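You operate a simulated robot arm through the tools that you are given. There is no shell and no other tool. Be economical: measure what you need, move in short steps, check, and stop when the job is done.

You run a simulated two-armed robot. Do the job below in one go: nothing can be reset, and whatever is moved stays where it is left.

TASK
Brush the filings off the shelf panel, free it and carry it to the stand.
Fine: brush back; both hands on the grips; extractor off once the brushing is done. Set down upright: white panel brush. What is to be rubbed or washed off counts as gone when no trace of it is left.
Where things are to end (x, y in the base frame): shelf panel within 0.05 m of [0.73, -1.02].
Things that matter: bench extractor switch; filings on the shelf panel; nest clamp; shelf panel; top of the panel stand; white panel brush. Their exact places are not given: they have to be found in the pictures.

It is judged by the outcome, as a careful person would: the job done as asked, and still so three seconds after it is handed in. It fails if anything else is knocked over, pushed out of place, dropped, spilled or broken.

THE ROBOT
Two 7-joint arms with two-finger parallel grippers on one trunk, on a base that drives. Base frame: it is fixed to the floor where the robot stands at the start and does not move with it; the origin is under the middle of the robot, x ahead of it, y to its left, z up; the surface under the hand at the start is at about z = 0.868. Units: m, degrees, N and s.
The left shoulder is at the start at [0.07, 0.134, 1.226], the right one opposite. With the tool pointing down near the work surface each hand reaches from about 0.1 to 0.64 m from the robot's upright axis, wherever it stands, measured 20 degrees to its own side. Places, roughly: bench extractor switch [0.4, 0.1, 0.8]; filings on the shelf panel [0.7, -0.3, 0.9]; nest clamp [0.7, 0.1, 0.9]; shelf panel (47x27x5 cm) [0.6, -0.3, 0.9]; top of the panel stand [0.8, -1, 0.9]; white panel brush (10x5x8 cm) [0.5, 0.2, 0.9]. Payload 1.57 kg a hand.
The TCP of each hand is the grasp point between the finger pads, 0.03 m short of the fingertips. In the tool frame z runs along the fingers and y along their closing line. The gripper opens to 0.08 m. The fingers are 0.017 m wide and 0.012 m thick; the gripper's body (0.04 by 0.082 m) begins 0.08 m behind the TCP.
Orientation is that of the tool frame in the base frame, as a unit quaternion [w, x, y, z]. With the fingers straight down and closing along the base's y, the tool's x points along the base's -x, its y along +y and its z along -z.

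THE INTERFACE
- The arms move only by the tool jog_arm. It takes "left_moves", "right_moves" or both (then of equal length, played together; a hand with none holds still); each is a list of rows, each an object (a shift or turn left out is 0, a gripper value left out holds the last) with "linear": the shift along the tool's x, y, z in m, a list of three; "delta_rot": the turn, a rotation vector about the tool's x, y, z in degrees, a list of three; "claw": the opening, from 0 (shut) to 1 (fully open). In form: [{"linear": [tx, ty, tz], "delta_rot": [ax, ay, az], "claw": claw}, ...]. A call has 1 to 8 rows; each row is the pose to reach, as a shift and turn from the pose commanded when the call began, along the tool's axes at that moment. A row lasts 0.2 s, in which the tool goes at most 0.05 m and 8.6 degrees; a call with a longer step from one row to the next is refused whole, and so is a gripper value outside its range. A pose out of reach is approached as far as the arm can. The call stops where the force on the tool passes 40 N (or 10 N more than at its start, if that is more) or the arm is blocked; 0.2 s more then pass. Each finger travels about 0.153 m/s and halts on what it meets, pressing with about 35 N; the grip force reading is that of the motor and also rises with nothing between the fingers. The clock runs only during rows and for 0.2 s after the last one: add rows that repeat a pose to give the fingers time. The reply holds the time, the measured pose of the TCP, the force on the tool along the base axes, the opening and the grip force, in the units named above and with some noise, with the torque about the TCP (base axes, N m) and any sound that the robot's microphone picked up.
- Cameras (640 x 400 px; columns grow to the right, rows downward): "scene" is now at [0.1263, 0.001, 1.4413]; the picture's right is [-0.00, -1.00, 0.00], its down [-0.77, 0.00, -0.63] and it looks along [0.63, -0.00, -0.77] (base axes); focal length 252 px, centre (320, 200). "left" rides on the left gripper at [0.072, 0.007, -0.122] in its tool frame; the picture's right is [-0.09, 1.00, 0.00], its down [-0.84, -0.08, -0.54] and it looks along [-0.54, -0.05, 0.84] (tool axes); focal length 238 px, centre (320, 200). "right" rides on the right gripper at [0.072, -0.007, -0.122] in its tool frame; the picture's right is [0.09, 1.00, 0.00], its down [-0.84, 0.08, -0.54] and it looks along [-0.54, 0.05, 0.84] (tool axes); focal length 238 px, centre (320, 200).
- camera(camera): a new picture of that camera. The clock stands still meanwhile.
- slide_trunk(by): slides the trunk up (or, below 0, down) by that many m; the arms and the scene camera ride with it, the base frame stays. It gives what a move gives, with no picture.
- roll_base(legs): drives the robot by 1 to 6 legs, each [ahead, left, turn to the left] in m, m and degrees, along the robot's own axes; the way and the turn of a leg run together, so that a leg with both is an arc; at most 1.5 m and 180 degrees a leg. The arms and the cameras ride along, it lands a little off, and it stops where it bumps. It gives what a move gives.
- pan_tilt(pan, tilt): turns the head with the scene camera to pan (to the left, within 86 degrees either way) and tilt (down, from -29 to 69), counted from straight ahead of the robot. It gives what a move gives.
- measure_at(camera, pixels): for up to 12 pixels [column, row] of the newest picture of that camera ("zoom" is the newest enlarged one), the place [x, y, z] in the base frame of the surface seen there, good to about 0.003 m, but the place of the scene camera against the robot may be out by one fixed shift of up to 0.012 m in any direction. The clock stands still meanwhile.
- enlarge(camera, box): a new picture of the part [left, top, right, bottom] of that camera's present view, enlarged. The clock stands still meanwhile.
- job_done(): hands the job in; it is judged then, once.

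Keep the steps short. Do not move on a guess: measure, check each grasp and each placing, and mend mistakes. In all there are 80 turns and 78 pictures (those below and enlarged ones count). Leave the grippers open and the arms clear of the work at the hand-in unless told otherwise, and finish with a single line.

The tools are called by a JSON object that holds its "op" and its "data". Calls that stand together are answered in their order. jog_arm: Moves the arms, as the interface text tells. Its arguments: {"type":"object","properties":{"left_moves":{"type":"array"},"right_moves":{"type":"array"}},"required":[]} The other tools are called the same way: slide_trunk (by) slides the trunk up or down; roll_base (legs) drives the base; pan_tilt (pan, tilt) turns the head that bears the scene camera; camera (camera) takes a picture; measure_at (camera, pixels) gives the place of the surface under pixels of a picture; enlarge (camera, box) takes an enlarged picture of a part of a camera's view; job_done () hands the job in.

At the start:

```text
clock: 0.0
left_position: [0.43, 0.117, 1.1781]
left_tool_rot: [0.0, 0.0, 1.0, -0.001]
left_ft_force: [0.8, -0.3, -0.1]
left_ft_torque: [0.01, -0.02, -0.01]
left_gripper_width: 0.0798
left_grasp_force: 0.0
right_position: [0.4308, -0.2188, 1.1475]
right_tool_rot: [0.0, 0.0, 1.0, 0.001]
right_ft_force: [-0.7, 0.6, 0.4]
right_ft_torque: [0.02, 0.0, 0.01]
right_gripper_width: 0.0801
right_grasp_force: 0.1
trunk travel left (down, up): [-0.8, 0.14]
robot x, y, heading: [0.001, -0.0036, -0.1]
head pan, tilt: [-0.2, 50.6]
```

scene: 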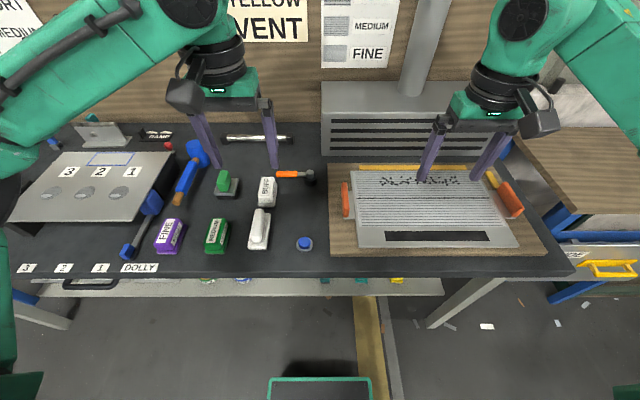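
right: 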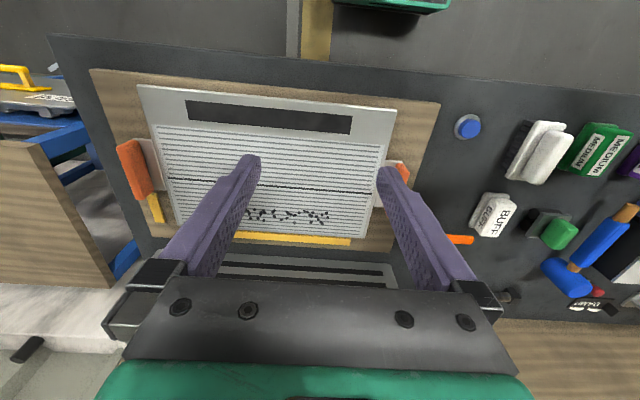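
left: 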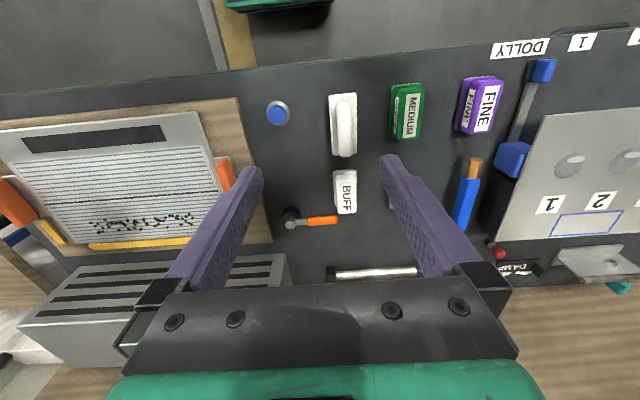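

The bench shows a panel in a wooden nest with filings near its far edge, a white brush near (260,228), an orange lever near (295,175), and a blue knob near (305,243). I'll look closer at these.

{"op": "enlarge", "data": {"camera": "scene", "box": [320, 80, 580, 280]}}

{"op": "enlarge", "data": {"camera": "scene", "box": [120, 120, 350, 290]}}

{"op": "measure_at", "data": {"camera": "scene", "pixels": [[260, 218], [258, 244], [305, 240], [290, 174], [309, 175], [346, 200], [510, 195], [384, 180], [436, 237], [410, 168], [470, 185], [320, 250]]}}

```text
2.00 times, centred on (450, 180) of scene
```

zoom: 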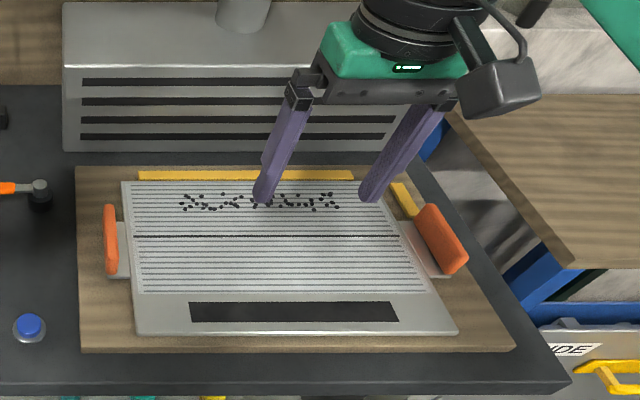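

```text
2.35 times, centred on (235, 205) of scene
```

zoom: 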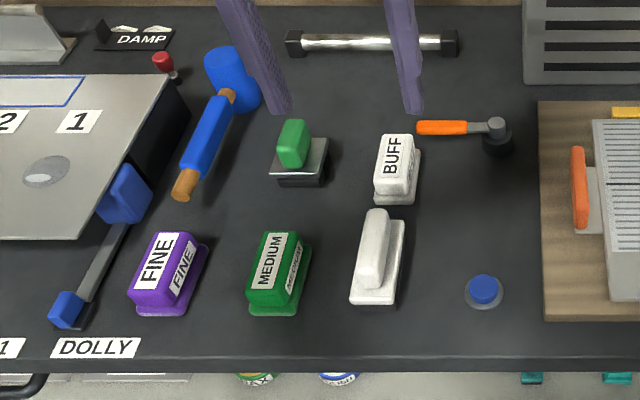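

```text
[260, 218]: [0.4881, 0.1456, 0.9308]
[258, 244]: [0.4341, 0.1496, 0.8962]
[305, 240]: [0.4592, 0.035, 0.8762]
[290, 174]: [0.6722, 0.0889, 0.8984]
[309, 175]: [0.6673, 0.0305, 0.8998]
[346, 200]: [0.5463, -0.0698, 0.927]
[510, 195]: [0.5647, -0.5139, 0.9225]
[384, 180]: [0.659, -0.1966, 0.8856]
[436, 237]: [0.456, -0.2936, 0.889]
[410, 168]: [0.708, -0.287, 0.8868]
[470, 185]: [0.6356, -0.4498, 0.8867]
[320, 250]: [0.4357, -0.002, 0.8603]
```

I'll look down and back off a bit to see the bench front, since the switch is reported at z 0.8, below the top. First, pictures of lever and brush from the left hand.

{"op": "enlarge", "data": {"camera": "left", "box": [240, 60, 440, 260]}}

{"op": "roll_base", "data": {"legs": [[-0.5, 0, 0]]}}

{"op": "pan_tilt", "data": {"pan": 0, "tilt": 35}}

{"op": "camera", "data": {"camera": "scene"}}

```text
2.00 times, centred on (340, 160) of left
```

zoom: 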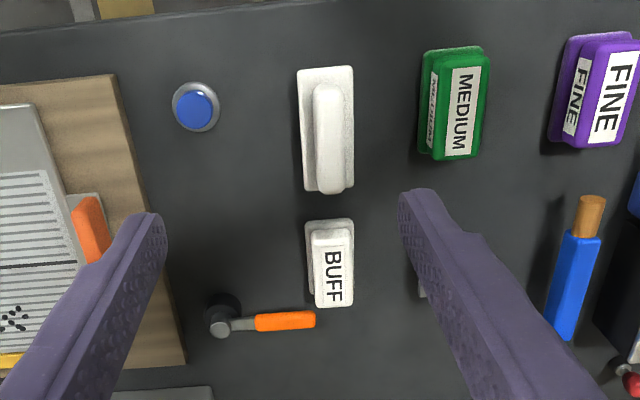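

```text
clock: 3.0
left_position: [-0.0676, 0.1163, 1.1764]
left_tool_rot: [-0.001, 0.005, 1.0, 0.0]
left_ft_force: [-0.1, 0.2, 0.7]
left_ft_torque: [0.0, 0.0, -0.01]
left_gripper_width: 0.0803
left_grasp_force: 0.0
right_position: [-0.0701, -0.2214, 1.1459]
right_tool_rot: [-0.001, 0.006, 1.0, 0.0]
right_ft_force: [-0.4, -0.1, -1.1]
right_ft_torque: [0.02, -0.01, 0.0]
right_gripper_width: 0.0801
right_grasp_force: 0.0
trunk travel left (down, up): [-0.8, 0.14]
robot x, y, heading: [-0.5017, 0.0037, -0.4]
head pan, tilt: [-0.2, 50.6]
```

```text
clock: 3.7
left_position: [-0.0682, 0.1147, 1.1775]
left_tool_rot: [0.001, 0.006, 1.0, 0.0]
left_ft_force: [-0.3, 0.8, -0.6]
left_ft_torque: [0.01, 0.0, 0.01]
left_gripper_width: 0.08
left_grasp_force: 0.0
right_position: [-0.072, -0.2208, 1.1474]
right_tool_rot: [0.0, 0.006, 1.0, -0.001]
right_ft_force: [0.8, -0.1, -0.2]
right_ft_torque: [-0.01, 0.01, 0.02]
right_gripper_width: 0.0798
right_grasp_force: 0.1
trunk travel left (down, up): [-0.8, 0.14]
robot x, y, heading: [-0.4998, -0.0004, -0.7]
head pan, tilt: [0.0, 35.0]
```

```text
71 pictures are left
```

scene: 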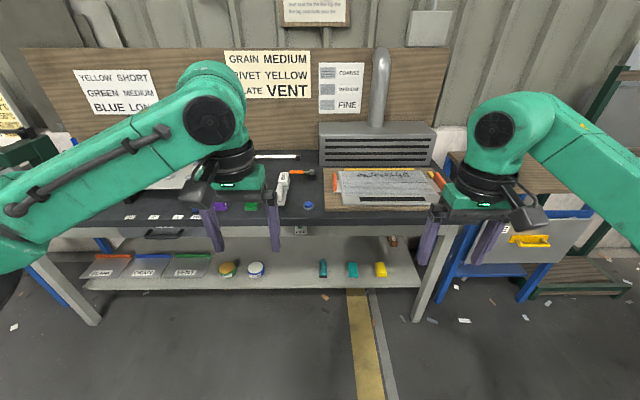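

There is a small box on the bench front around (300,230). Zooming there, on the wall signs, and to the right for the stand.

{"op": "enlarge", "data": {"camera": "scene", "box": [240, 180, 360, 255]}}

{"op": "measure_at", "data": {"camera": "zoom", "pixels": [[320, 270], [300, 270], [345, 270], [320, 240]]}}

{"op": "enlarge", "data": {"camera": "scene", "box": [60, 0, 460, 200]}}

{"op": "pan_tilt", "data": {"pan": -40, "tilt": 35}}

{"op": "camera", "data": {"camera": "scene"}}

```text
5.33 times, centred on (300, 218) of scene
```

zoom: 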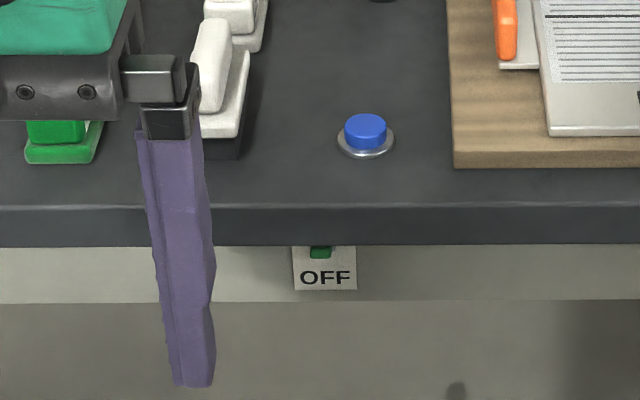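

```text
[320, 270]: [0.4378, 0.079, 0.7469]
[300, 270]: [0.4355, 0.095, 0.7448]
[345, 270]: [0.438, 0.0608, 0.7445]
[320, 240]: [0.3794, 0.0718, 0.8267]
```

```text
1.60 times, centred on (260, 100) of scene
```

zoom: 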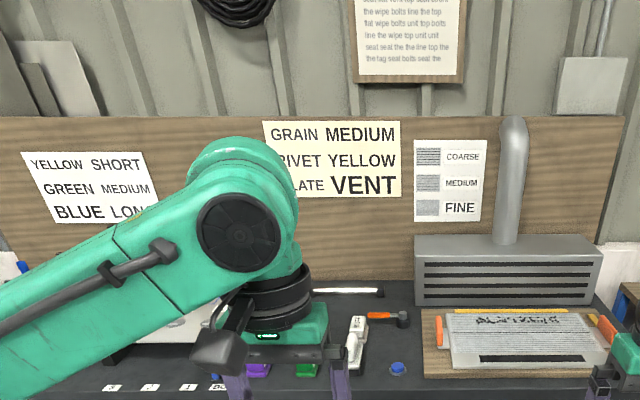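

```text
clock: 4.8
left_position: [-0.0687, 0.1149, 1.1787]
left_tool_rot: [0.001, 0.005, 1.0, 0.0]
left_ft_force: [-0.1, -0.1, 0.6]
left_ft_torque: [0.0, 0.0, -0.03]
left_gripper_width: 0.08
left_grasp_force: 0.0
right_position: [-0.0718, -0.2227, 1.1464]
right_tool_rot: [0.0, 0.005, 1.0, -0.001]
right_ft_force: [0.4, -0.1, 0.5]
right_ft_torque: [0.01, 0.0, -0.01]
right_gripper_width: 0.0798
right_grasp_force: 0.1
trunk travel left (down, up): [-0.8, 0.14]
robot x, y, heading: [-0.5022, 0.0039, -0.4]
head pan, tilt: [-40.0, 35.0]
```

```text
68 pictures are left
```

scene: 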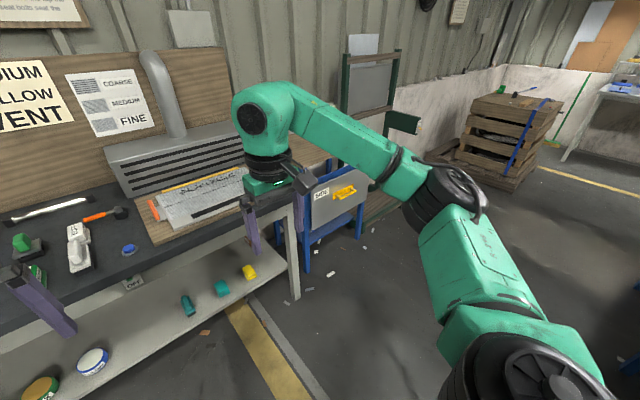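

The switch sits beneath the bench edge with an OFF label. I'll lower the trunk and look at it face-on.

{"op": "slide_trunk", "data": {"by": -0.45}}

{"op": "pan_tilt", "data": {"pan": 0, "tilt": 15}}

{"op": "camera", "data": {"camera": "scene"}}

```text
refused: -0.45 is not a number from -0.4 to 0.4
```

```text
clock: 5.9
left_position: [-0.069, 0.1151, 1.1772]
left_tool_rot: [0.001, 0.006, 1.0, 0.001]
left_ft_force: [0.4, -0.4, 0.7]
left_ft_torque: [0.01, 0.02, -0.01]
left_gripper_width: 0.0801
left_grasp_force: 0.0
right_position: [-0.0714, -0.2219, 1.147]
right_tool_rot: [0.0, 0.006, 1.0, -0.001]
right_ft_force: [0.1, 0.2, 0.1]
right_ft_torque: [-0.01, -0.03, 0.02]
right_gripper_width: 0.0797
right_grasp_force: 0.0
trunk travel left (down, up): [-0.8, 0.14]
robot x, y, heading: [-0.5015, 0.0013, -0.4]
head pan, tilt: [0.0, 15.0]
```

```text
67 pictures are left
```

scene: 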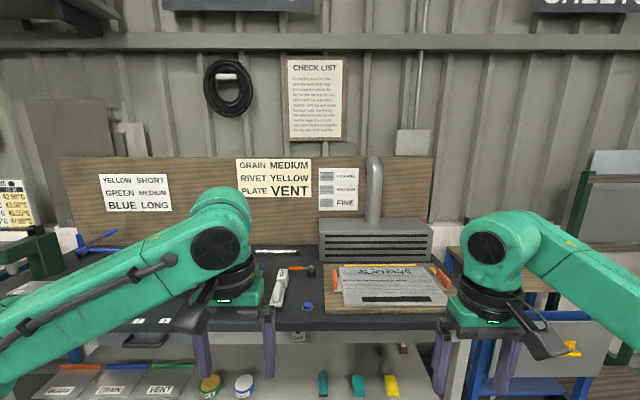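

Lowering by 0.4 (the limit) and looking again.

{"op": "slide_trunk", "data": {"by": -0.4}}

{"op": "camera", "data": {"camera": "scene"}}

```text
clock: 9.7
left_position: [-0.0691, 0.115, 0.7781]
left_tool_rot: [0.0, 0.006, 1.0, 0.0]
left_ft_force: [-0.5, -0.1, -0.1]
left_ft_torque: [0.01, -0.03, 0.03]
left_gripper_width: 0.0801
left_grasp_force: 0.0
right_position: [-0.0717, -0.2212, 0.7464]
right_tool_rot: [0.0, 0.005, 1.0, 0.0]
right_ft_force: [0.0, 0.2, -0.1]
right_ft_torque: [0.0, 0.03, 0.0]
right_gripper_width: 0.0801
right_grasp_force: 0.1
trunk travel left (down, up): [-0.4, 0.54]
robot x, y, heading: [-0.5037, 0.003, -0.6]
head pan, tilt: [0.0, 15.0]
```

```text
66 pictures are left
```

scene: 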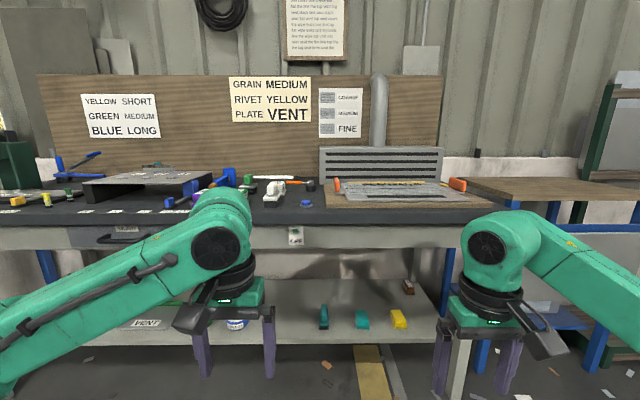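

{"op": "enlarge", "data": {"camera": "scene", "box": [256, 200, 336, 250]}}

{"op": "measure_at", "data": {"camera": "zoom", "pixels": [[320, 300], [320, 265], [320, 230], [320, 245], [280, 260], [350, 260], [320, 275], [450, 260]]}}

{"op": "enlarge", "data": {"camera": "scene", "box": [230, 140, 490, 230]}}

{"op": "pan_tilt", "data": {"pan": -40, "tilt": 15}}

{"op": "camera", "data": {"camera": "scene"}}

```text
8.00 times, centred on (296, 225) of scene
```

zoom: 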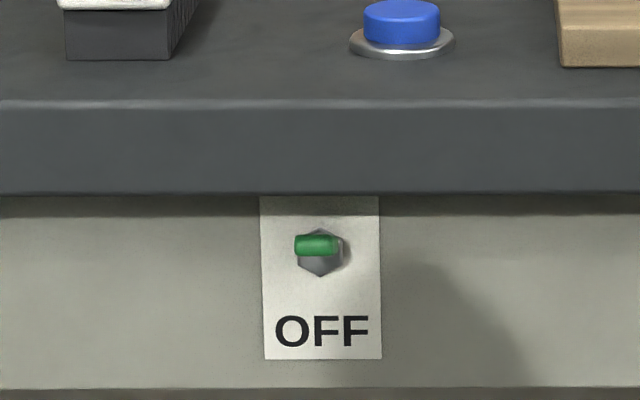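

```text
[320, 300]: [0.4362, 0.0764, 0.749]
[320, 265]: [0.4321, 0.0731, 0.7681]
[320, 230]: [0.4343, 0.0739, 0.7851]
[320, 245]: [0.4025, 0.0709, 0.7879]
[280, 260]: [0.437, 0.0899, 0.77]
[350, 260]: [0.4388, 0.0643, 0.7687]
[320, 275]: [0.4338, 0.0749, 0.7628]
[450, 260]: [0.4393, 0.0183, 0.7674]
```

```text
2.46 times, centred on (360, 185) of scene
```

zoom: 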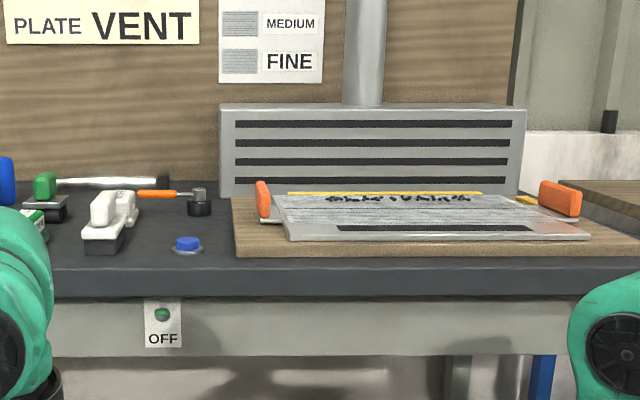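

```text
clock: 10.8
left_position: [-0.0695, 0.116, 0.7772]
left_tool_rot: [-0.001, 0.006, 1.0, 0.0]
left_ft_force: [-0.3, 1.1, -0.5]
left_ft_torque: [0.01, 0.0, -0.02]
left_gripper_width: 0.0799
left_grasp_force: 0.0
right_position: [-0.0727, -0.2216, 0.7471]
right_tool_rot: [0.0, 0.005, 1.0, 0.0]
right_ft_force: [0.2, 1.2, 0.7]
right_ft_torque: [0.01, 0.05, -0.01]
right_gripper_width: 0.0801
right_grasp_force: 0.1
trunk travel left (down, up): [-0.4, 0.54]
robot x, y, heading: [-0.4996, 0.0007, -0.4]
head pan, tilt: [-40.0, 15.0]
```

```text
63 pictures are left
```

scene: 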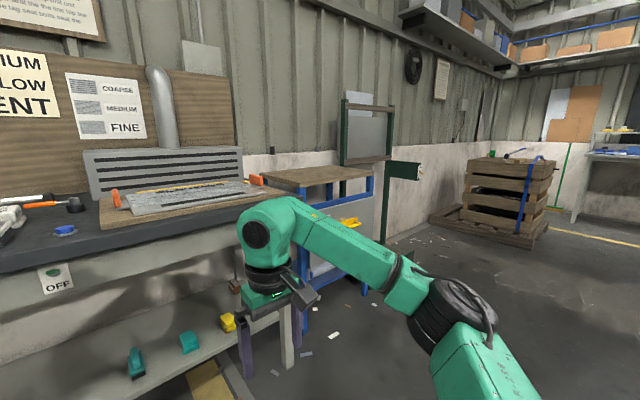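

The toggle lever on the plate at (0.40, 0.07, 0.788) points up and away from OFF, so the extractor is on; I'll flip it down after brushing. The wooden-topped stand is on the right. I'll raise the trunk and drive back.

{"op": "slide_trunk", "data": {"by": 0.4}}

{"op": "roll_base", "data": {"legs": [[0.5, 0, 0]]}}

{"op": "pan_tilt", "data": {"pan": 0, "tilt": 50}}

{"op": "enlarge", "data": {"camera": "left", "box": [260, 80, 380, 250]}}

{"op": "camera", "data": {"camera": "left"}}

```text
clock: 14.6
left_position: [-0.0686, 0.1156, 1.1777]
left_tool_rot: [0.0, 0.005, 1.0, 0.0]
left_ft_force: [-0.1, -0.2, -0.2]
left_ft_torque: [-0.02, 0.02, -0.01]
left_gripper_width: 0.08
left_grasp_force: 0.0
right_position: [-0.072, -0.2215, 1.1471]
right_tool_rot: [0.0, 0.005, 1.0, 0.0]
right_ft_force: [-0.7, 0.6, 0.0]
right_ft_torque: [-0.01, -0.01, -0.01]
right_gripper_width: 0.08
right_grasp_force: 0.0
trunk travel left (down, up): [-0.8, 0.14]
robot x, y, heading: [-0.5012, 0.0025, -0.6]
head pan, tilt: [-40.0, 15.0]
```

```text
clock: 17.6
left_position: [0.4331, 0.1116, 1.1792]
left_tool_rot: [0.0, 0.004, 1.0, 0.0]
left_ft_force: [0.0, -0.9, 0.0]
left_ft_torque: [0.01, -0.01, 0.0]
left_gripper_width: 0.08
left_grasp_force: 0.0
right_position: [0.432, -0.225, 1.1475]
right_tool_rot: [0.0, 0.004, 1.0, 0.001]
right_ft_force: [0.0, -0.3, -0.6]
right_ft_torque: [-0.01, 0.0, 0.0]
right_gripper_width: 0.0798
right_grasp_force: 0.0
trunk travel left (down, up): [-0.8, 0.14]
robot x, y, heading: [0.0006, -0.0017, -0.4]
head pan, tilt: [-40.0, 15.0]
```

```text
clock: 18.6
left_position: [0.435, 0.1104, 1.1778]
left_tool_rot: [0.001, 0.004, 1.0, 0.001]
left_ft_force: [-0.3, -0.1, 0.6]
left_ft_torque: [0.02, -0.02, 0.0]
left_gripper_width: 0.08
left_grasp_force: 0.2
right_position: [0.4324, -0.2252, 1.1472]
right_tool_rot: [0.0, 0.005, 1.0, 0.0]
right_ft_force: [0.2, -0.2, -0.2]
right_ft_torque: [0.01, 0.01, -0.01]
right_gripper_width: 0.0802
right_grasp_force: 0.1
trunk travel left (down, up): [-0.8, 0.14]
robot x, y, heading: [0.0022, -0.0022, -0.7]
head pan, tilt: [0.0, 50.0]
```

```text
2.35 times, centred on (320, 165) of left
```

zoom: 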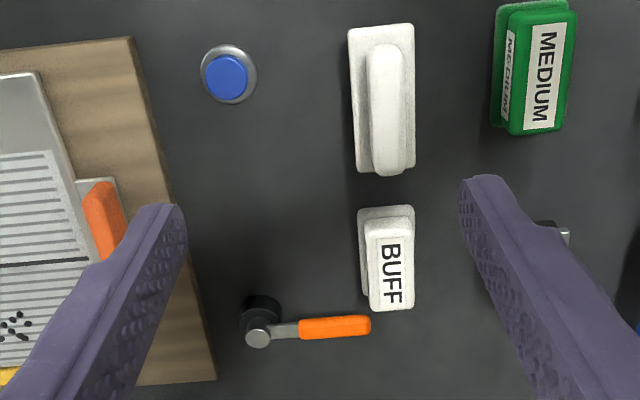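

```text
61 pictures are left
```

left: 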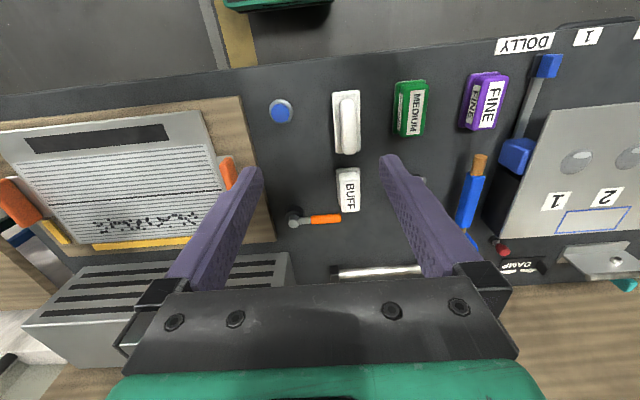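

I'll measure the brush, lever, button and panel parts through the left hand's camera (free of the scene camera's shift).

{"op": "measure_at", "data": {"camera": "left", "pixels": [[345, 97], [348, 122], [350, 150], [342, 122], [355, 122], [337, 120], [281, 110], [293, 222], [312, 219], [325, 219], [338, 218], [346, 190]]}}

{"op": "measure_at", "data": {"camera": "zoom", "pixels": [[388, 50], [388, 100], [388, 160], [372, 100], [402, 100], [360, 165], [352, 40], [412, 30], [412, 165], [108, 225], [265, 340], [335, 326]]}}

{"op": "measure_at", "data": {"camera": "left", "pixels": [[228, 168], [226, 160], [232, 185], [14, 200], [30, 215], [95, 222], [200, 215], [150, 222], [240, 100], [110, 150], [200, 120], [20, 160]]}}

```text
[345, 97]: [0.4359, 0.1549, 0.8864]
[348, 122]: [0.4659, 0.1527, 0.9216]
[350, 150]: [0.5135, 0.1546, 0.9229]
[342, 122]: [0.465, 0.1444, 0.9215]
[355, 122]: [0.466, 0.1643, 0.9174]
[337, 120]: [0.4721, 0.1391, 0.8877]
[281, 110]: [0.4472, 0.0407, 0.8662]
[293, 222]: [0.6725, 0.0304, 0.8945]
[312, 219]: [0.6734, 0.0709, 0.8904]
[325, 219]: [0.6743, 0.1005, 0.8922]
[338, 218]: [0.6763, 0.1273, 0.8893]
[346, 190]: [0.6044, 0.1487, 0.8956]
```

```text
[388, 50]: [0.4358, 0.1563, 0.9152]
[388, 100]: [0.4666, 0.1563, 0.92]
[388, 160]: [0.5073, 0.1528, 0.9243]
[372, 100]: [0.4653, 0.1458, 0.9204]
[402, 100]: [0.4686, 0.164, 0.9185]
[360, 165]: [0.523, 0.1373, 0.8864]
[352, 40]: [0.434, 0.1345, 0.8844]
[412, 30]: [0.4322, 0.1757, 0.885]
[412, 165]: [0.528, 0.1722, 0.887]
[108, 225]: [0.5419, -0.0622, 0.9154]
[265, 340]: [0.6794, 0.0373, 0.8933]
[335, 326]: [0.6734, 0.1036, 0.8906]
```

```text
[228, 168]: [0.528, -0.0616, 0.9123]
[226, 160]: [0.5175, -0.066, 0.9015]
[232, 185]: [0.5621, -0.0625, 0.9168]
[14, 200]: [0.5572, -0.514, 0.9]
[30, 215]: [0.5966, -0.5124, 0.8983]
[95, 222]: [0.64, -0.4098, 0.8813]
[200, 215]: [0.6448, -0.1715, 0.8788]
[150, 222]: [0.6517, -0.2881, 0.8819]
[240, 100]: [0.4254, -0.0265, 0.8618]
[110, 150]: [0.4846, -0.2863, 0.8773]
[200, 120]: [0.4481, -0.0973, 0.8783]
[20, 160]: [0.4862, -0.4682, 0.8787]
```

Brush: handle runs along x at y≈0.154, x 0.436–0.513, top z≈0.92. The left hand goes above it, to TCP z≈0.965.

{"op": "jog_arm", "data": {"left_moves": [{"linear": [-0.02, 0.022, 0.03], "claw": 0.7}, {"linear": [-0.04, 0.044, 0.06]}, {"linear": [-0.04, 0.044, 0.108]}, {"linear": [-0.04, 0.044, 0.156]}, {"linear": [-0.04, 0.044, 0.2]}, {"linear": [-0.04, 0.044, 0.213]}]}}

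{"op": "camera", "data": {"camera": "left"}}

```text
clock: 20.0
left_position: [0.4756, 0.1547, 0.9651]
left_tool_rot: [0.0, 0.004, 1.0, 0.001]
left_ft_force: [0.4, 0.8, -0.9]
left_ft_torque: [0.0, 0.02, 0.02]
left_gripper_width: 0.0558
left_grasp_force: 0.1
right_position: [0.4314, -0.2263, 1.1477]
right_tool_rot: [0.001, 0.005, 1.0, 0.0]
right_ft_force: [0.2, -0.2, -0.8]
right_ft_torque: [-0.02, 0.0, 0.0]
right_gripper_width: 0.0802
right_grasp_force: 0.1
trunk travel left (down, up): [-0.8, 0.14]
robot x, y, heading: [0.0022, -0.0018, -0.4]
head pan, tilt: [0.0, 50.0]
```

```text
60 pictures are left
```

left: 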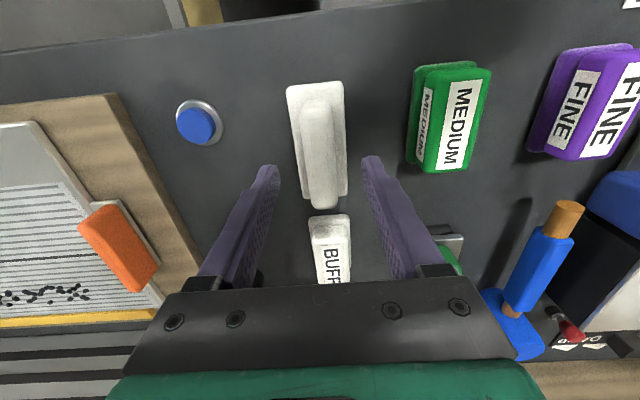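

The handle is between the fingers at about (320,150). I'll verify its position at this range.

{"op": "measure_at", "data": {"camera": "left", "pixels": [[316, 105], [318, 150], [322, 195], [306, 150], [333, 150], [290, 92], [342, 85], [345, 190], [300, 195], [375, 100], [332, 230], [205, 65]]}}

```text
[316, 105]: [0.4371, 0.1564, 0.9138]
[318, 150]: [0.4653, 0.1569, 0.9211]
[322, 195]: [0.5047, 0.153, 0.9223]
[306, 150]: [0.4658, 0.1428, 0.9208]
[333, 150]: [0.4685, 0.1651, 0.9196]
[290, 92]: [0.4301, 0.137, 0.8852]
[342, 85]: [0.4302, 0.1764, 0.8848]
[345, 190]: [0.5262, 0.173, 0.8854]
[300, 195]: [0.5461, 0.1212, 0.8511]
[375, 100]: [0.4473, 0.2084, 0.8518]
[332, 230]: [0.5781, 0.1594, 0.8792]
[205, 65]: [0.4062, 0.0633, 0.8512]
```

Bench z≈0.852, brush plate top 0.885, handle top 0.921. Lower 0.044 (tips at ~0.891) and close.

{"op": "jog_arm", "data": {"left_moves": [{"linear": [0, 0, 0.022]}, {"linear": [0, 0, 0.044]}, {"linear": [0, 0, 0.044], "claw": 0}, {"linear": [0, 0, 0.044]}, {"linear": [0, 0, 0.044]}]}}

```text
clock: 21.2
left_position: [0.4734, 0.1559, 0.9205]
left_tool_rot: [-0.001, 0.005, 1.0, 0.0]
left_ft_force: [0.1, -0.5, -1.0]
left_ft_torque: [-0.01, -0.01, -0.02]
left_gripper_width: 0.0231
left_grasp_force: 34.7
right_position: [0.4334, -0.2257, 1.147]
right_tool_rot: [0.0, 0.005, 1.0, 0.0]
right_ft_force: [-0.4, 0.4, 0.1]
right_ft_torque: [-0.03, -0.03, 0.02]
right_gripper_width: 0.08
right_grasp_force: 0.1
trunk travel left (down, up): [-0.8, 0.14]
robot x, y, heading: [0.0059, -0.0028, -0.5]
head pan, tilt: [0.0, 50.0]
```

Grip holds (0.023 m, 35 N). Lift 0.16, then shift the base 0.33 to the right so the left hand can reach the filings.

{"op": "jog_arm", "data": {"left_moves": [{"linear": [0, 0, -0.04]}, {"linear": [0, 0, -0.08]}, {"linear": [0, 0, -0.12]}, {"linear": [0, 0, -0.16]}]}}

{"op": "roll_base", "data": {"legs": [[0, -0.33, 0.5]]}}

{"op": "camera", "data": {"camera": "left"}}

{"op": "camera", "data": {"camera": "right"}}

{"op": "camera", "data": {"camera": "scene"}}

```text
clock: 22.2
left_position: [0.4745, 0.1565, 1.081]
left_tool_rot: [0.0, 0.004, 1.0, 0.0]
left_ft_force: [-0.5, -0.6, -0.5]
left_ft_torque: [-0.01, 0.01, 0.02]
left_gripper_width: 0.0232
left_grasp_force: 34.7
right_position: [0.4323, -0.2261, 1.1464]
right_tool_rot: [0.0, 0.006, 1.0, 0.0]
right_ft_force: [-0.4, -0.1, -0.1]
right_ft_torque: [0.01, -0.01, 0.04]
right_gripper_width: 0.0799
right_grasp_force: 0.1
trunk travel left (down, up): [-0.8, 0.14]
robot x, y, heading: [0.0033, -0.0036, -0.3]
head pan, tilt: [0.0, 50.0]
```

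```text
clock: 24.4
left_position: [0.4717, -0.1711, 1.0798]
left_tool_rot: [0.001, 0.0, 1.0, 0.0]
left_ft_force: [-0.7, -0.4, -1.2]
left_ft_torque: [0.0, 0.0, 0.01]
left_gripper_width: 0.0233
left_grasp_force: 34.6
right_position: [0.4317, -0.5539, 1.1478]
right_tool_rot: [0.0, 0.001, 1.0, -0.001]
right_ft_force: [0.3, -0.3, 0.9]
right_ft_torque: [0.03, 0.01, -0.02]
right_gripper_width: 0.0798
right_grasp_force: 0.0
trunk travel left (down, up): [-0.8, 0.14]
robot x, y, heading: [0.0021, -0.3386, -0.1]
head pan, tilt: [0.0, 50.0]
```

```text
59 pictures are left
```

left: 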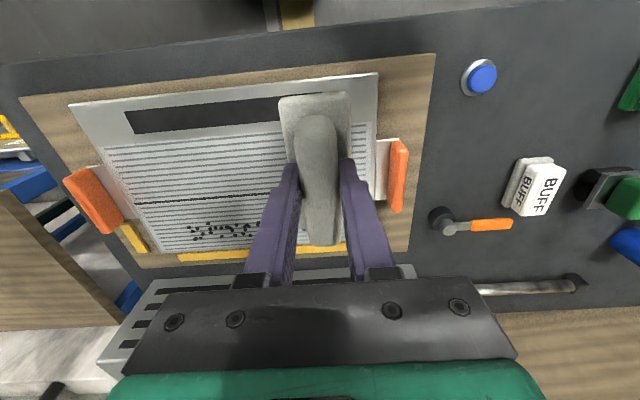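

```text
58 pictures are left
```

right: 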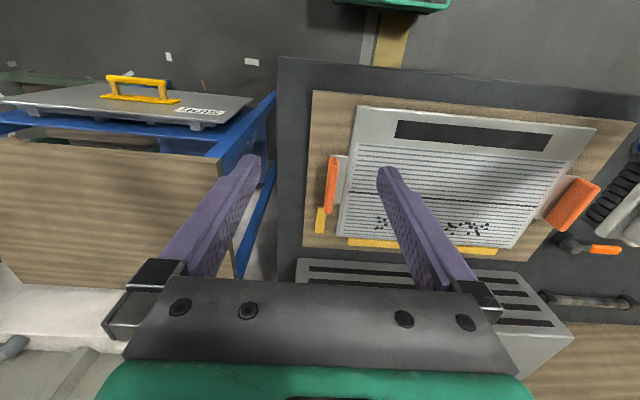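

```text
57 pictures are left
```

scene: 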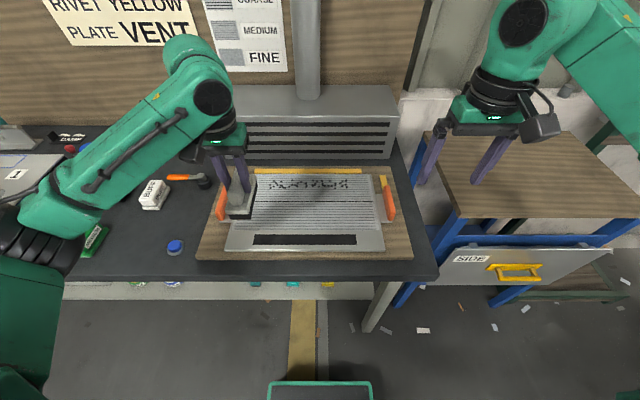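

Measuring filings extents, fence, panel edges and grips.

{"op": "measure_at", "data": {"camera": "left", "pixels": [[193, 228], [195, 238], [225, 225], [255, 226], [250, 238], [215, 256], [162, 250], [395, 175], [92, 200], [385, 150], [130, 238], [376, 80]]}}

{"op": "measure_at", "data": {"camera": "right", "pixels": [[378, 220], [380, 230], [450, 225], [486, 222], [470, 235], [360, 243], [332, 185], [575, 203], [358, 108], [593, 128], [320, 220], [342, 234]]}}

```text
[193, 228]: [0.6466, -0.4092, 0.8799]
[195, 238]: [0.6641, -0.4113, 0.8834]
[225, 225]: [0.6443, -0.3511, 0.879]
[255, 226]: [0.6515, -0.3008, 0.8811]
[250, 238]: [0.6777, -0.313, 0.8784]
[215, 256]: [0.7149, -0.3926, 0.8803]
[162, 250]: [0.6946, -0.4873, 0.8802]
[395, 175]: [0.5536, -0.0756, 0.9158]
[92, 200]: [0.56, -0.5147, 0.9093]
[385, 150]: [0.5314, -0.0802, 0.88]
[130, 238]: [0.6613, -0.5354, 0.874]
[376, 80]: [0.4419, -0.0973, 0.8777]
```

```text
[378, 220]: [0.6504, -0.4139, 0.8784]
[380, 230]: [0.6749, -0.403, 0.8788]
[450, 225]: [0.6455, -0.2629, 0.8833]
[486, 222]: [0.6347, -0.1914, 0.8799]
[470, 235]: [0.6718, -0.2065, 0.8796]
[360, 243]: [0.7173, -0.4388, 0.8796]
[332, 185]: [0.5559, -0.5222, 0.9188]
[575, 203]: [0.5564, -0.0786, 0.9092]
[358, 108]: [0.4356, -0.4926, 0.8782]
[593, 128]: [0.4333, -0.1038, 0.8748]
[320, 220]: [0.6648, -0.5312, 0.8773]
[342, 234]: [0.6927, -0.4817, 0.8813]
```

Filings span x 0.633–0.682, y −0.185…−0.42; panel top z≈0.879. Advance the base 0.1 for reach, then measure where the hand is.

{"op": "roll_base", "data": {"legs": [[0.1, 0, 0]]}}

```text
clock: 25.6
left_position: [0.5687, -0.1723, 1.0811]
left_tool_rot: [0.001, 0.0, 1.0, 0.001]
left_ft_force: [-0.3, 0.0, -0.7]
left_ft_torque: [-0.01, -0.01, 0.03]
left_gripper_width: 0.0231
left_grasp_force: 35.3
right_position: [0.5294, -0.5544, 1.147]
right_tool_rot: [0.001, 0.0, 1.0, 0.0]
right_ft_force: [0.2, -0.1, 0.7]
right_ft_torque: [0.01, 0.0, -0.02]
right_gripper_width: 0.0801
right_grasp_force: 0.1
trunk travel left (down, up): [-0.8, 0.14]
robot x, y, heading: [0.1024, -0.3325, 0.3]
head pan, tilt: [0.0, 50.0]
```

Hand at (0.569,−0.172,1.081). Move to (0.643,−0.155) and descend to z 0.96, just above the expected contact.

{"op": "jog_arm", "data": {"left_moves": [{"linear": [-0.037, 0.009, 0]}, {"linear": [-0.074, 0.018, 0.01]}, {"linear": [-0.074, 0.018, 0.05]}, {"linear": [-0.074, 0.018, 0.09]}, {"linear": [-0.074, 0.018, 0.121]}, {"linear": [-0.074, 0.018, 0.121]}]}}

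{"op": "camera", "data": {"camera": "left"}}

{"op": "camera", "data": {"camera": "scene"}}

```text
clock: 27.0
left_position: [0.6453, -0.1525, 0.9586]
left_tool_rot: [0.001, 0.0, 1.0, 0.001]
left_ft_force: [0.9, 0.1, -2.0]
left_ft_torque: [-0.04, 0.0, 0.02]
left_gripper_width: 0.0231
left_grasp_force: 35.0
right_position: [0.5313, -0.5543, 1.147]
right_tool_rot: [0.001, -0.001, 1.0, 0.0]
right_ft_force: [0.1, -0.6, 0.6]
right_ft_torque: [0.02, -0.01, -0.04]
right_gripper_width: 0.08
right_grasp_force: 0.0
trunk travel left (down, up): [-0.8, 0.14]
robot x, y, heading: [0.1009, -0.3377, -0.0]
head pan, tilt: [0.0, 50.0]
```

```text
56 pictures are left
```

left: 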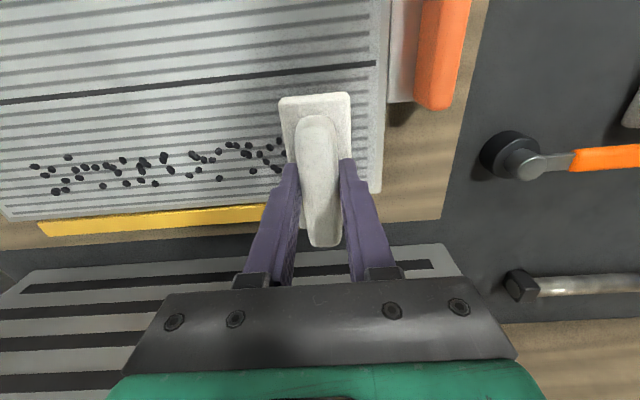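

```text
55 pictures are left
```

scene: 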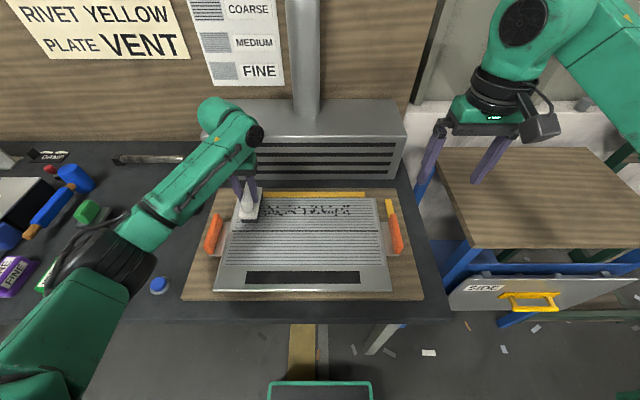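

Brush hovers at the left end of the filings. I'll descend gently by 10 mm and read the force, and measure the filings' near/far limits.

{"op": "measure_at", "data": {"camera": "left", "pixels": [[281, 140], [222, 178], [55, 192], [35, 167], [68, 157], [276, 168], [282, 97], [350, 95], [200, 200], [230, 205]]}}

{"op": "jog_arm", "data": {"left_moves": [{"linear": [0, 0, 0.005]}, {"linear": [0, 0, 0.009]}, {"linear": [0, 0, 0.011]}]}}

```text
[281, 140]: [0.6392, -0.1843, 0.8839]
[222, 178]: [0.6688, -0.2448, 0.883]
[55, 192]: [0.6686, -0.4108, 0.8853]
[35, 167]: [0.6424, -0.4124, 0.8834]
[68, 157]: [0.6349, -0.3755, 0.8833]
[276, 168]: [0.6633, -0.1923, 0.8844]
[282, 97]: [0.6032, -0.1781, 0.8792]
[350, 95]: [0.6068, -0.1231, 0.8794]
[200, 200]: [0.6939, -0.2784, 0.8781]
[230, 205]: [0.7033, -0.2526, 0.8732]
```

```text
clock: 27.8
left_position: [0.6447, -0.1546, 0.9489]
left_tool_rot: [0.0, 0.0, 1.0, 0.0]
left_ft_force: [-0.3, -0.3, -0.5]
left_ft_torque: [0.01, 0.0, 0.02]
left_gripper_width: 0.023
left_grasp_force: 34.6
right_position: [0.5309, -0.5546, 1.1474]
right_tool_rot: [0.0, 0.0, 1.0, 0.001]
right_ft_force: [-0.3, -0.3, 0.7]
right_ft_torque: [0.01, -0.01, -0.02]
right_gripper_width: 0.0799
right_grasp_force: 0.2
trunk travel left (down, up): [-0.8, 0.14]
robot x, y, heading: [0.1017, -0.3349, 0.1]
head pan, tilt: [0.0, 50.0]
```

No contact yet at z 0.949. Continuing in 2–3 mm steps.

{"op": "jog_arm", "data": {"left_moves": [{"linear": [0, 0, 0.002]}, {"linear": [0, 0, 0.004]}, {"linear": [0, 0, 0.005]}]}}

```text
clock: 28.6
left_position: [0.6449, -0.1545, 0.9485]
left_tool_rot: [0.005, -0.001, 1.0, -0.001]
left_ft_force: [7.4, 4.7, 27.2]
left_ft_torque: [0.08, 0.23, -0.07]
left_gripper_width: 0.023
left_grasp_force: 35.3
right_position: [0.5288, -0.5553, 1.1479]
right_tool_rot: [0.001, 0.0, 1.0, -0.001]
right_ft_force: [0.2, -0.3, 0.6]
right_ft_torque: [-0.01, -0.01, 0.03]
right_gripper_width: 0.0799
right_grasp_force: 0.1
trunk travel left (down, up): [-0.8, 0.14]
robot x, y, heading: [0.1014, -0.3351, -0.1]
head pan, tilt: [0.0, 50.0]
```

Contact at z≈0.9485 with 27 N. Easing by 2 mm, then sweeping 0.30 m in −y across the filings.

{"op": "jog_arm", "data": {"left_moves": [{"linear": [0, 0, -0.002]}, {"linear": [0, -0.043, -0.002]}, {"linear": [0, -0.086, -0.002]}, {"linear": [0, -0.129, -0.002]}, {"linear": [0, -0.172, -0.002]}, {"linear": [0, -0.215, -0.002]}, {"linear": [0, -0.258, -0.002]}, {"linear": [0, -0.3, -0.002]}]}}

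{"op": "camera", "data": {"camera": "scene"}}

```text
clock: 30.4
left_position: [0.6393, -0.4038, 0.9471]
left_tool_rot: [0.003, 0.007, 1.0, -0.002]
left_ft_force: [-0.4, -1.7, 18.0]
left_ft_torque: [0.11, -0.02, -0.12]
left_gripper_width: 0.0234
left_grasp_force: 35.1
left hand out of reach, approached as far as the arm can: row 7, 8
right_position: [0.5274, -0.5549, 1.149]
right_tool_rot: [0.001, 0.001, 1.0, -0.001]
right_ft_force: [-0.1, -0.1, -0.4]
right_ft_torque: [0.01, -0.02, 0.0]
right_gripper_width: 0.08
right_grasp_force: 0.0
trunk travel left (down, up): [-0.8, 0.14]
robot x, y, heading: [0.1005, -0.334, -0.0]
head pan, tilt: [0.0, 50.0]
```

```text
54 pictures are left
```

scene: 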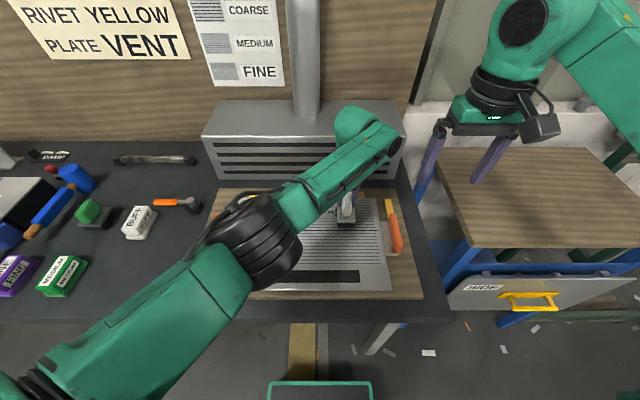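

The sweep got to y −0.404 (reach limit). Sweep back +y under the same pressure, then look.

{"op": "jog_arm", "data": {"left_moves": [{"linear": [0, 0.04, 0]}, {"linear": [0, 0.08, 0]}, {"linear": [0, 0.12, 0]}, {"linear": [0, 0.16, 0]}, {"linear": [0, 0.2, 0]}, {"linear": [0, 0.235, 0]}, {"linear": [0, 0.26, 0]}]}}

{"op": "camera", "data": {"camera": "scene"}}

{"op": "camera", "data": {"camera": "left"}}

```text
clock: 32.0
left_position: [0.6421, -0.1433, 0.9469]
left_tool_rot: [0.003, 0.001, 1.0, 0.001]
left_ft_force: [1.4, -8.2, 28.5]
left_ft_torque: [-0.52, -0.23, -0.06]
left_gripper_width: 0.0229
left_grasp_force: 34.8
right_position: [0.5262, -0.5574, 1.1488]
right_tool_rot: [0.003, -0.001, 1.0, 0.002]
right_ft_force: [-0.6, 0.0, -0.8]
right_ft_torque: [-0.02, 0.0, -0.01]
right_gripper_width: 0.0798
right_grasp_force: 0.1
trunk travel left (down, up): [-0.8, 0.14]
robot x, y, heading: [0.0998, -0.3382, -0.3]
head pan, tilt: [0.0, 50.0]
```

```text
53 pictures are left
```

scene: 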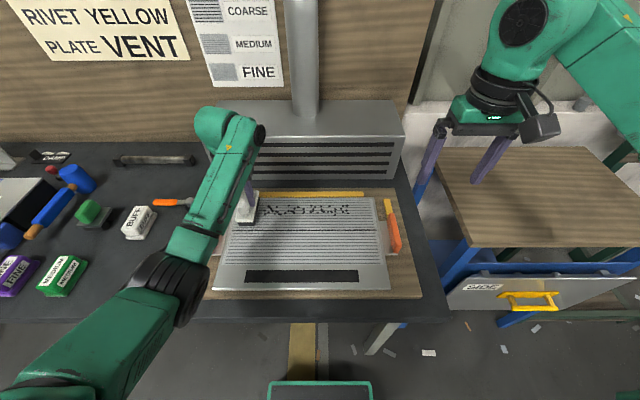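

```text
52 pictures are left
```

left: 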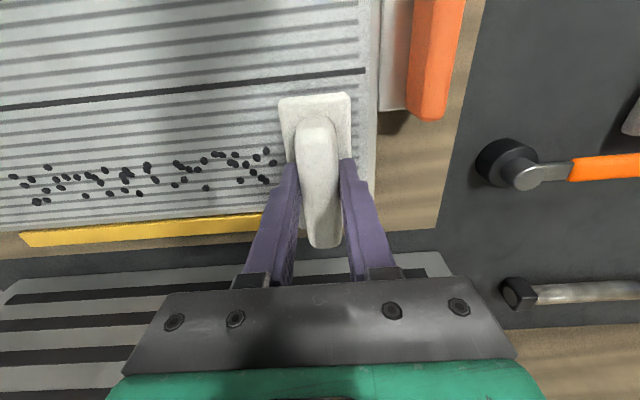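

Many filings remain. I'll compare closely whether the count fell.

{"op": "enlarge", "data": {"camera": "scene", "box": [230, 185, 400, 250]}}

{"op": "enlarge", "data": {"camera": "left", "box": [0, 100, 300, 260]}}

```text
3.76 times, centred on (315, 218) of scene
```

zoom: 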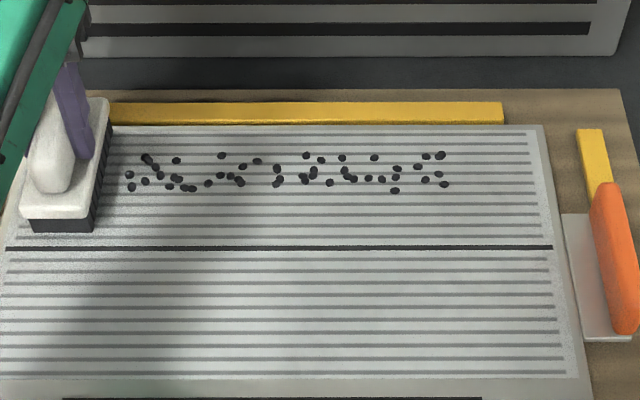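

```text
2.13 times, centred on (150, 180) of left
```

zoom: 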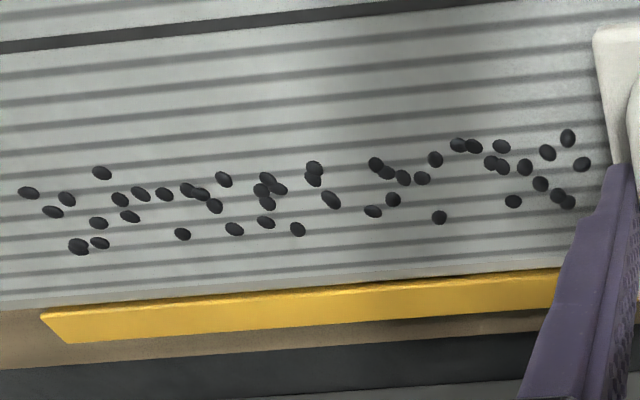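

About 50 specks now. I'll try a slower stroke over the left part and compare: −y by 0.14 at 0.1 m/s, then return.

{"op": "jog_arm", "data": {"left_moves": [{"linear": [0, -0.02, 0]}, {"linear": [0, -0.04, 0]}, {"linear": [0, -0.06, 0]}, {"linear": [0, -0.08, 0]}, {"linear": [0, -0.1, 0]}, {"linear": [0, -0.12, 0]}, {"linear": [0, -0.14, 0]}]}}

{"op": "jog_arm", "data": {"left_moves": [{"linear": [0, 0.02, 0]}, {"linear": [0, 0.04, 0]}, {"linear": [0, 0.06, 0]}, {"linear": [0, 0.08, 0]}, {"linear": [0, 0.1, 0]}, {"linear": [0, 0.12, 0]}, {"linear": [0, 0.14, 0]}]}}

{"op": "enlarge", "data": {"camera": "left", "box": [0, 100, 300, 260]}}

```text
clock: 33.6
left_position: [0.6413, -0.2797, 0.9481]
left_tool_rot: [0.002, 0.0, 1.0, 0.0]
left_ft_force: [0.7, 6.9, 22.3]
left_ft_torque: [0.28, -0.6, 0.12]
left_gripper_width: 0.0228
left_grasp_force: 35.0
right_position: [0.5269, -0.5544, 1.1489]
right_tool_rot: [0.002, 0.0, 1.0, 0.0]
right_ft_force: [0.3, -1.0, 0.2]
right_ft_torque: [0.0, -0.02, -0.02]
right_gripper_width: 0.08
right_grasp_force: 0.1
trunk travel left (down, up): [-0.8, 0.14]
robot x, y, heading: [0.1024, -0.3386, -0.1]
head pan, tilt: [0.0, 50.0]
```

```text
clock: 35.2
left_position: [0.6407, -0.1405, 0.947]
left_tool_rot: [0.001, 0.001, 1.0, 0.0]
left_ft_force: [-0.6, -5.4, 14.7]
left_ft_torque: [-0.27, -0.53, -0.18]
left_gripper_width: 0.0232
left_grasp_force: 35.4
right_position: [0.5293, -0.5571, 1.147]
right_tool_rot: [0.002, 0.0, 1.0, 0.001]
right_ft_force: [-0.2, 0.0, 0.2]
right_ft_torque: [-0.02, 0.0, 0.0]
right_gripper_width: 0.0799
right_grasp_force: 0.2
trunk travel left (down, up): [-0.8, 0.14]
robot x, y, heading: [0.1014, -0.3305, -0.2]
head pan, tilt: [0.0, 50.0]
```

```text
2.13 times, centred on (150, 180) of left
```

zoom: 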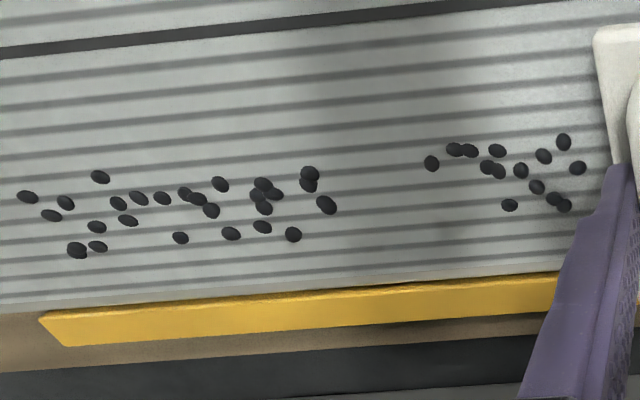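

The specks vanished exactly where the brush lingered (y≈−0.26…−0.30). So slow strokes work: 0.01 m per row from here.

{"op": "jog_arm", "data": {"left_moves": [{"linear": [0, -0.03, 0]}, {"linear": [0, -0.04, 0]}, {"linear": [0, -0.05, 0]}, {"linear": [0, -0.06, 0]}, {"linear": [0, -0.07, 0]}, {"linear": [0, -0.08, 0]}, {"linear": [0, -0.09, 0]}, {"linear": [0, -0.1, 0]}]}}

{"op": "jog_arm", "data": {"left_moves": [{"linear": [0, -0.01, 0]}, {"linear": [0, -0.02, 0]}, {"linear": [0, -0.03, 0]}, {"linear": [0, -0.04, 0]}, {"linear": [0, -0.05, 0]}, {"linear": [0, -0.06, 0]}, {"linear": [0, -0.07, 0]}, {"linear": [0, -0.08, 0]}]}}

{"op": "camera", "data": {"camera": "left"}}

{"op": "enlarge", "data": {"camera": "scene", "box": [230, 185, 400, 250]}}

```text
clock: 37.0
left_position: [0.6394, -0.2385, 0.9464]
left_tool_rot: [0.003, 0.0, 1.0, 0.0]
left_ft_force: [0.0, 9.9, 31.5]
left_ft_torque: [0.4, 0.97, -0.27]
left_gripper_width: 0.0232
left_grasp_force: 34.9
right_position: [0.5265, -0.5544, 1.1488]
right_tool_rot: [0.002, 0.0, 1.0, 0.0]
right_ft_force: [0.4, -0.1, 0.2]
right_ft_torque: [0.0, -0.01, 0.0]
right_gripper_width: 0.0799
right_grasp_force: 0.0
trunk travel left (down, up): [-0.8, 0.14]
robot x, y, heading: [0.0988, -0.3375, 0.0]
head pan, tilt: [0.0, 50.0]
```

```text
clock: 38.8
left_position: [0.6404, -0.3207, 0.9463]
left_tool_rot: [0.002, 0.0, 1.0, 0.0]
left_ft_force: [0.8, 7.8, 21.2]
left_ft_torque: [0.29, -0.05, 0.01]
left_gripper_width: 0.0229
left_grasp_force: 35.7
right_position: [0.5288, -0.5536, 1.1494]
right_tool_rot: [0.002, 0.0, 1.0, -0.001]
right_ft_force: [-0.5, -0.1, -0.7]
right_ft_torque: [0.01, 0.0, -0.03]
right_gripper_width: 0.0797
right_grasp_force: 0.2
trunk travel left (down, up): [-0.8, 0.14]
robot x, y, heading: [0.0967, -0.3338, -0.2]
head pan, tilt: [0.0, 50.0]
```

```text
48 pictures are left
```

left: 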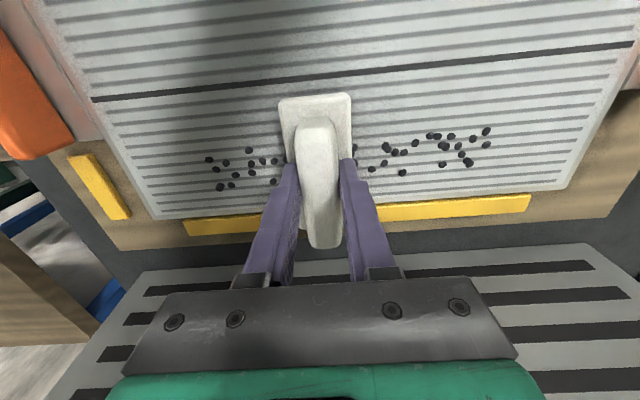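

```text
3.76 times, centred on (315, 218) of scene
```

zoom: 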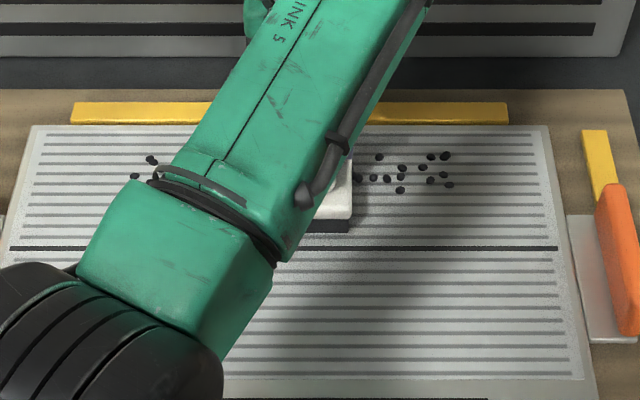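

Specks remain behind the brush. I'll measure which ones, to understand what was removed.

{"op": "measure_at", "data": {"camera": "left", "pixels": [[209, 160], [219, 187], [252, 150], [273, 182], [371, 169], [387, 147], [402, 172], [430, 135], [450, 136], [486, 131], [468, 163], [488, 145]]}}

{"op": "enlarge", "data": {"camera": "left", "box": [180, 90, 520, 220]}}

```text
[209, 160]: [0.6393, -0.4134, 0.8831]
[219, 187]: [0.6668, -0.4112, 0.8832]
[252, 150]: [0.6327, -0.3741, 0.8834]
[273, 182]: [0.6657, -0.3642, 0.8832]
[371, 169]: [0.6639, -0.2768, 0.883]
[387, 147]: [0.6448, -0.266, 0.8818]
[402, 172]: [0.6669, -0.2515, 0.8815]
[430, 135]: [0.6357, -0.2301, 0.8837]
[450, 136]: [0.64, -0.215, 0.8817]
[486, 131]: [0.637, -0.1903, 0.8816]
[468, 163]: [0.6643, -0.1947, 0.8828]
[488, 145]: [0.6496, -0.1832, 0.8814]
```

```text
1.88 times, centred on (350, 155) of left
```

zoom: 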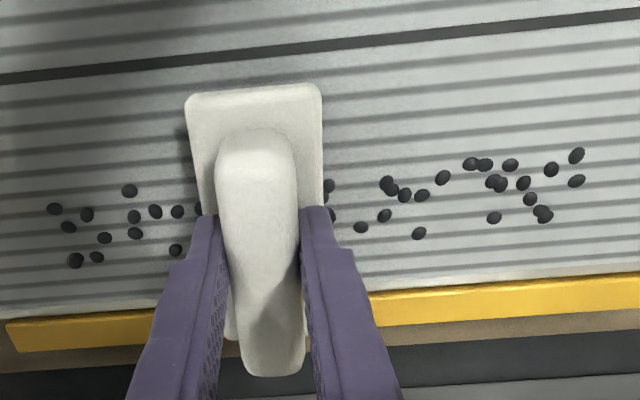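

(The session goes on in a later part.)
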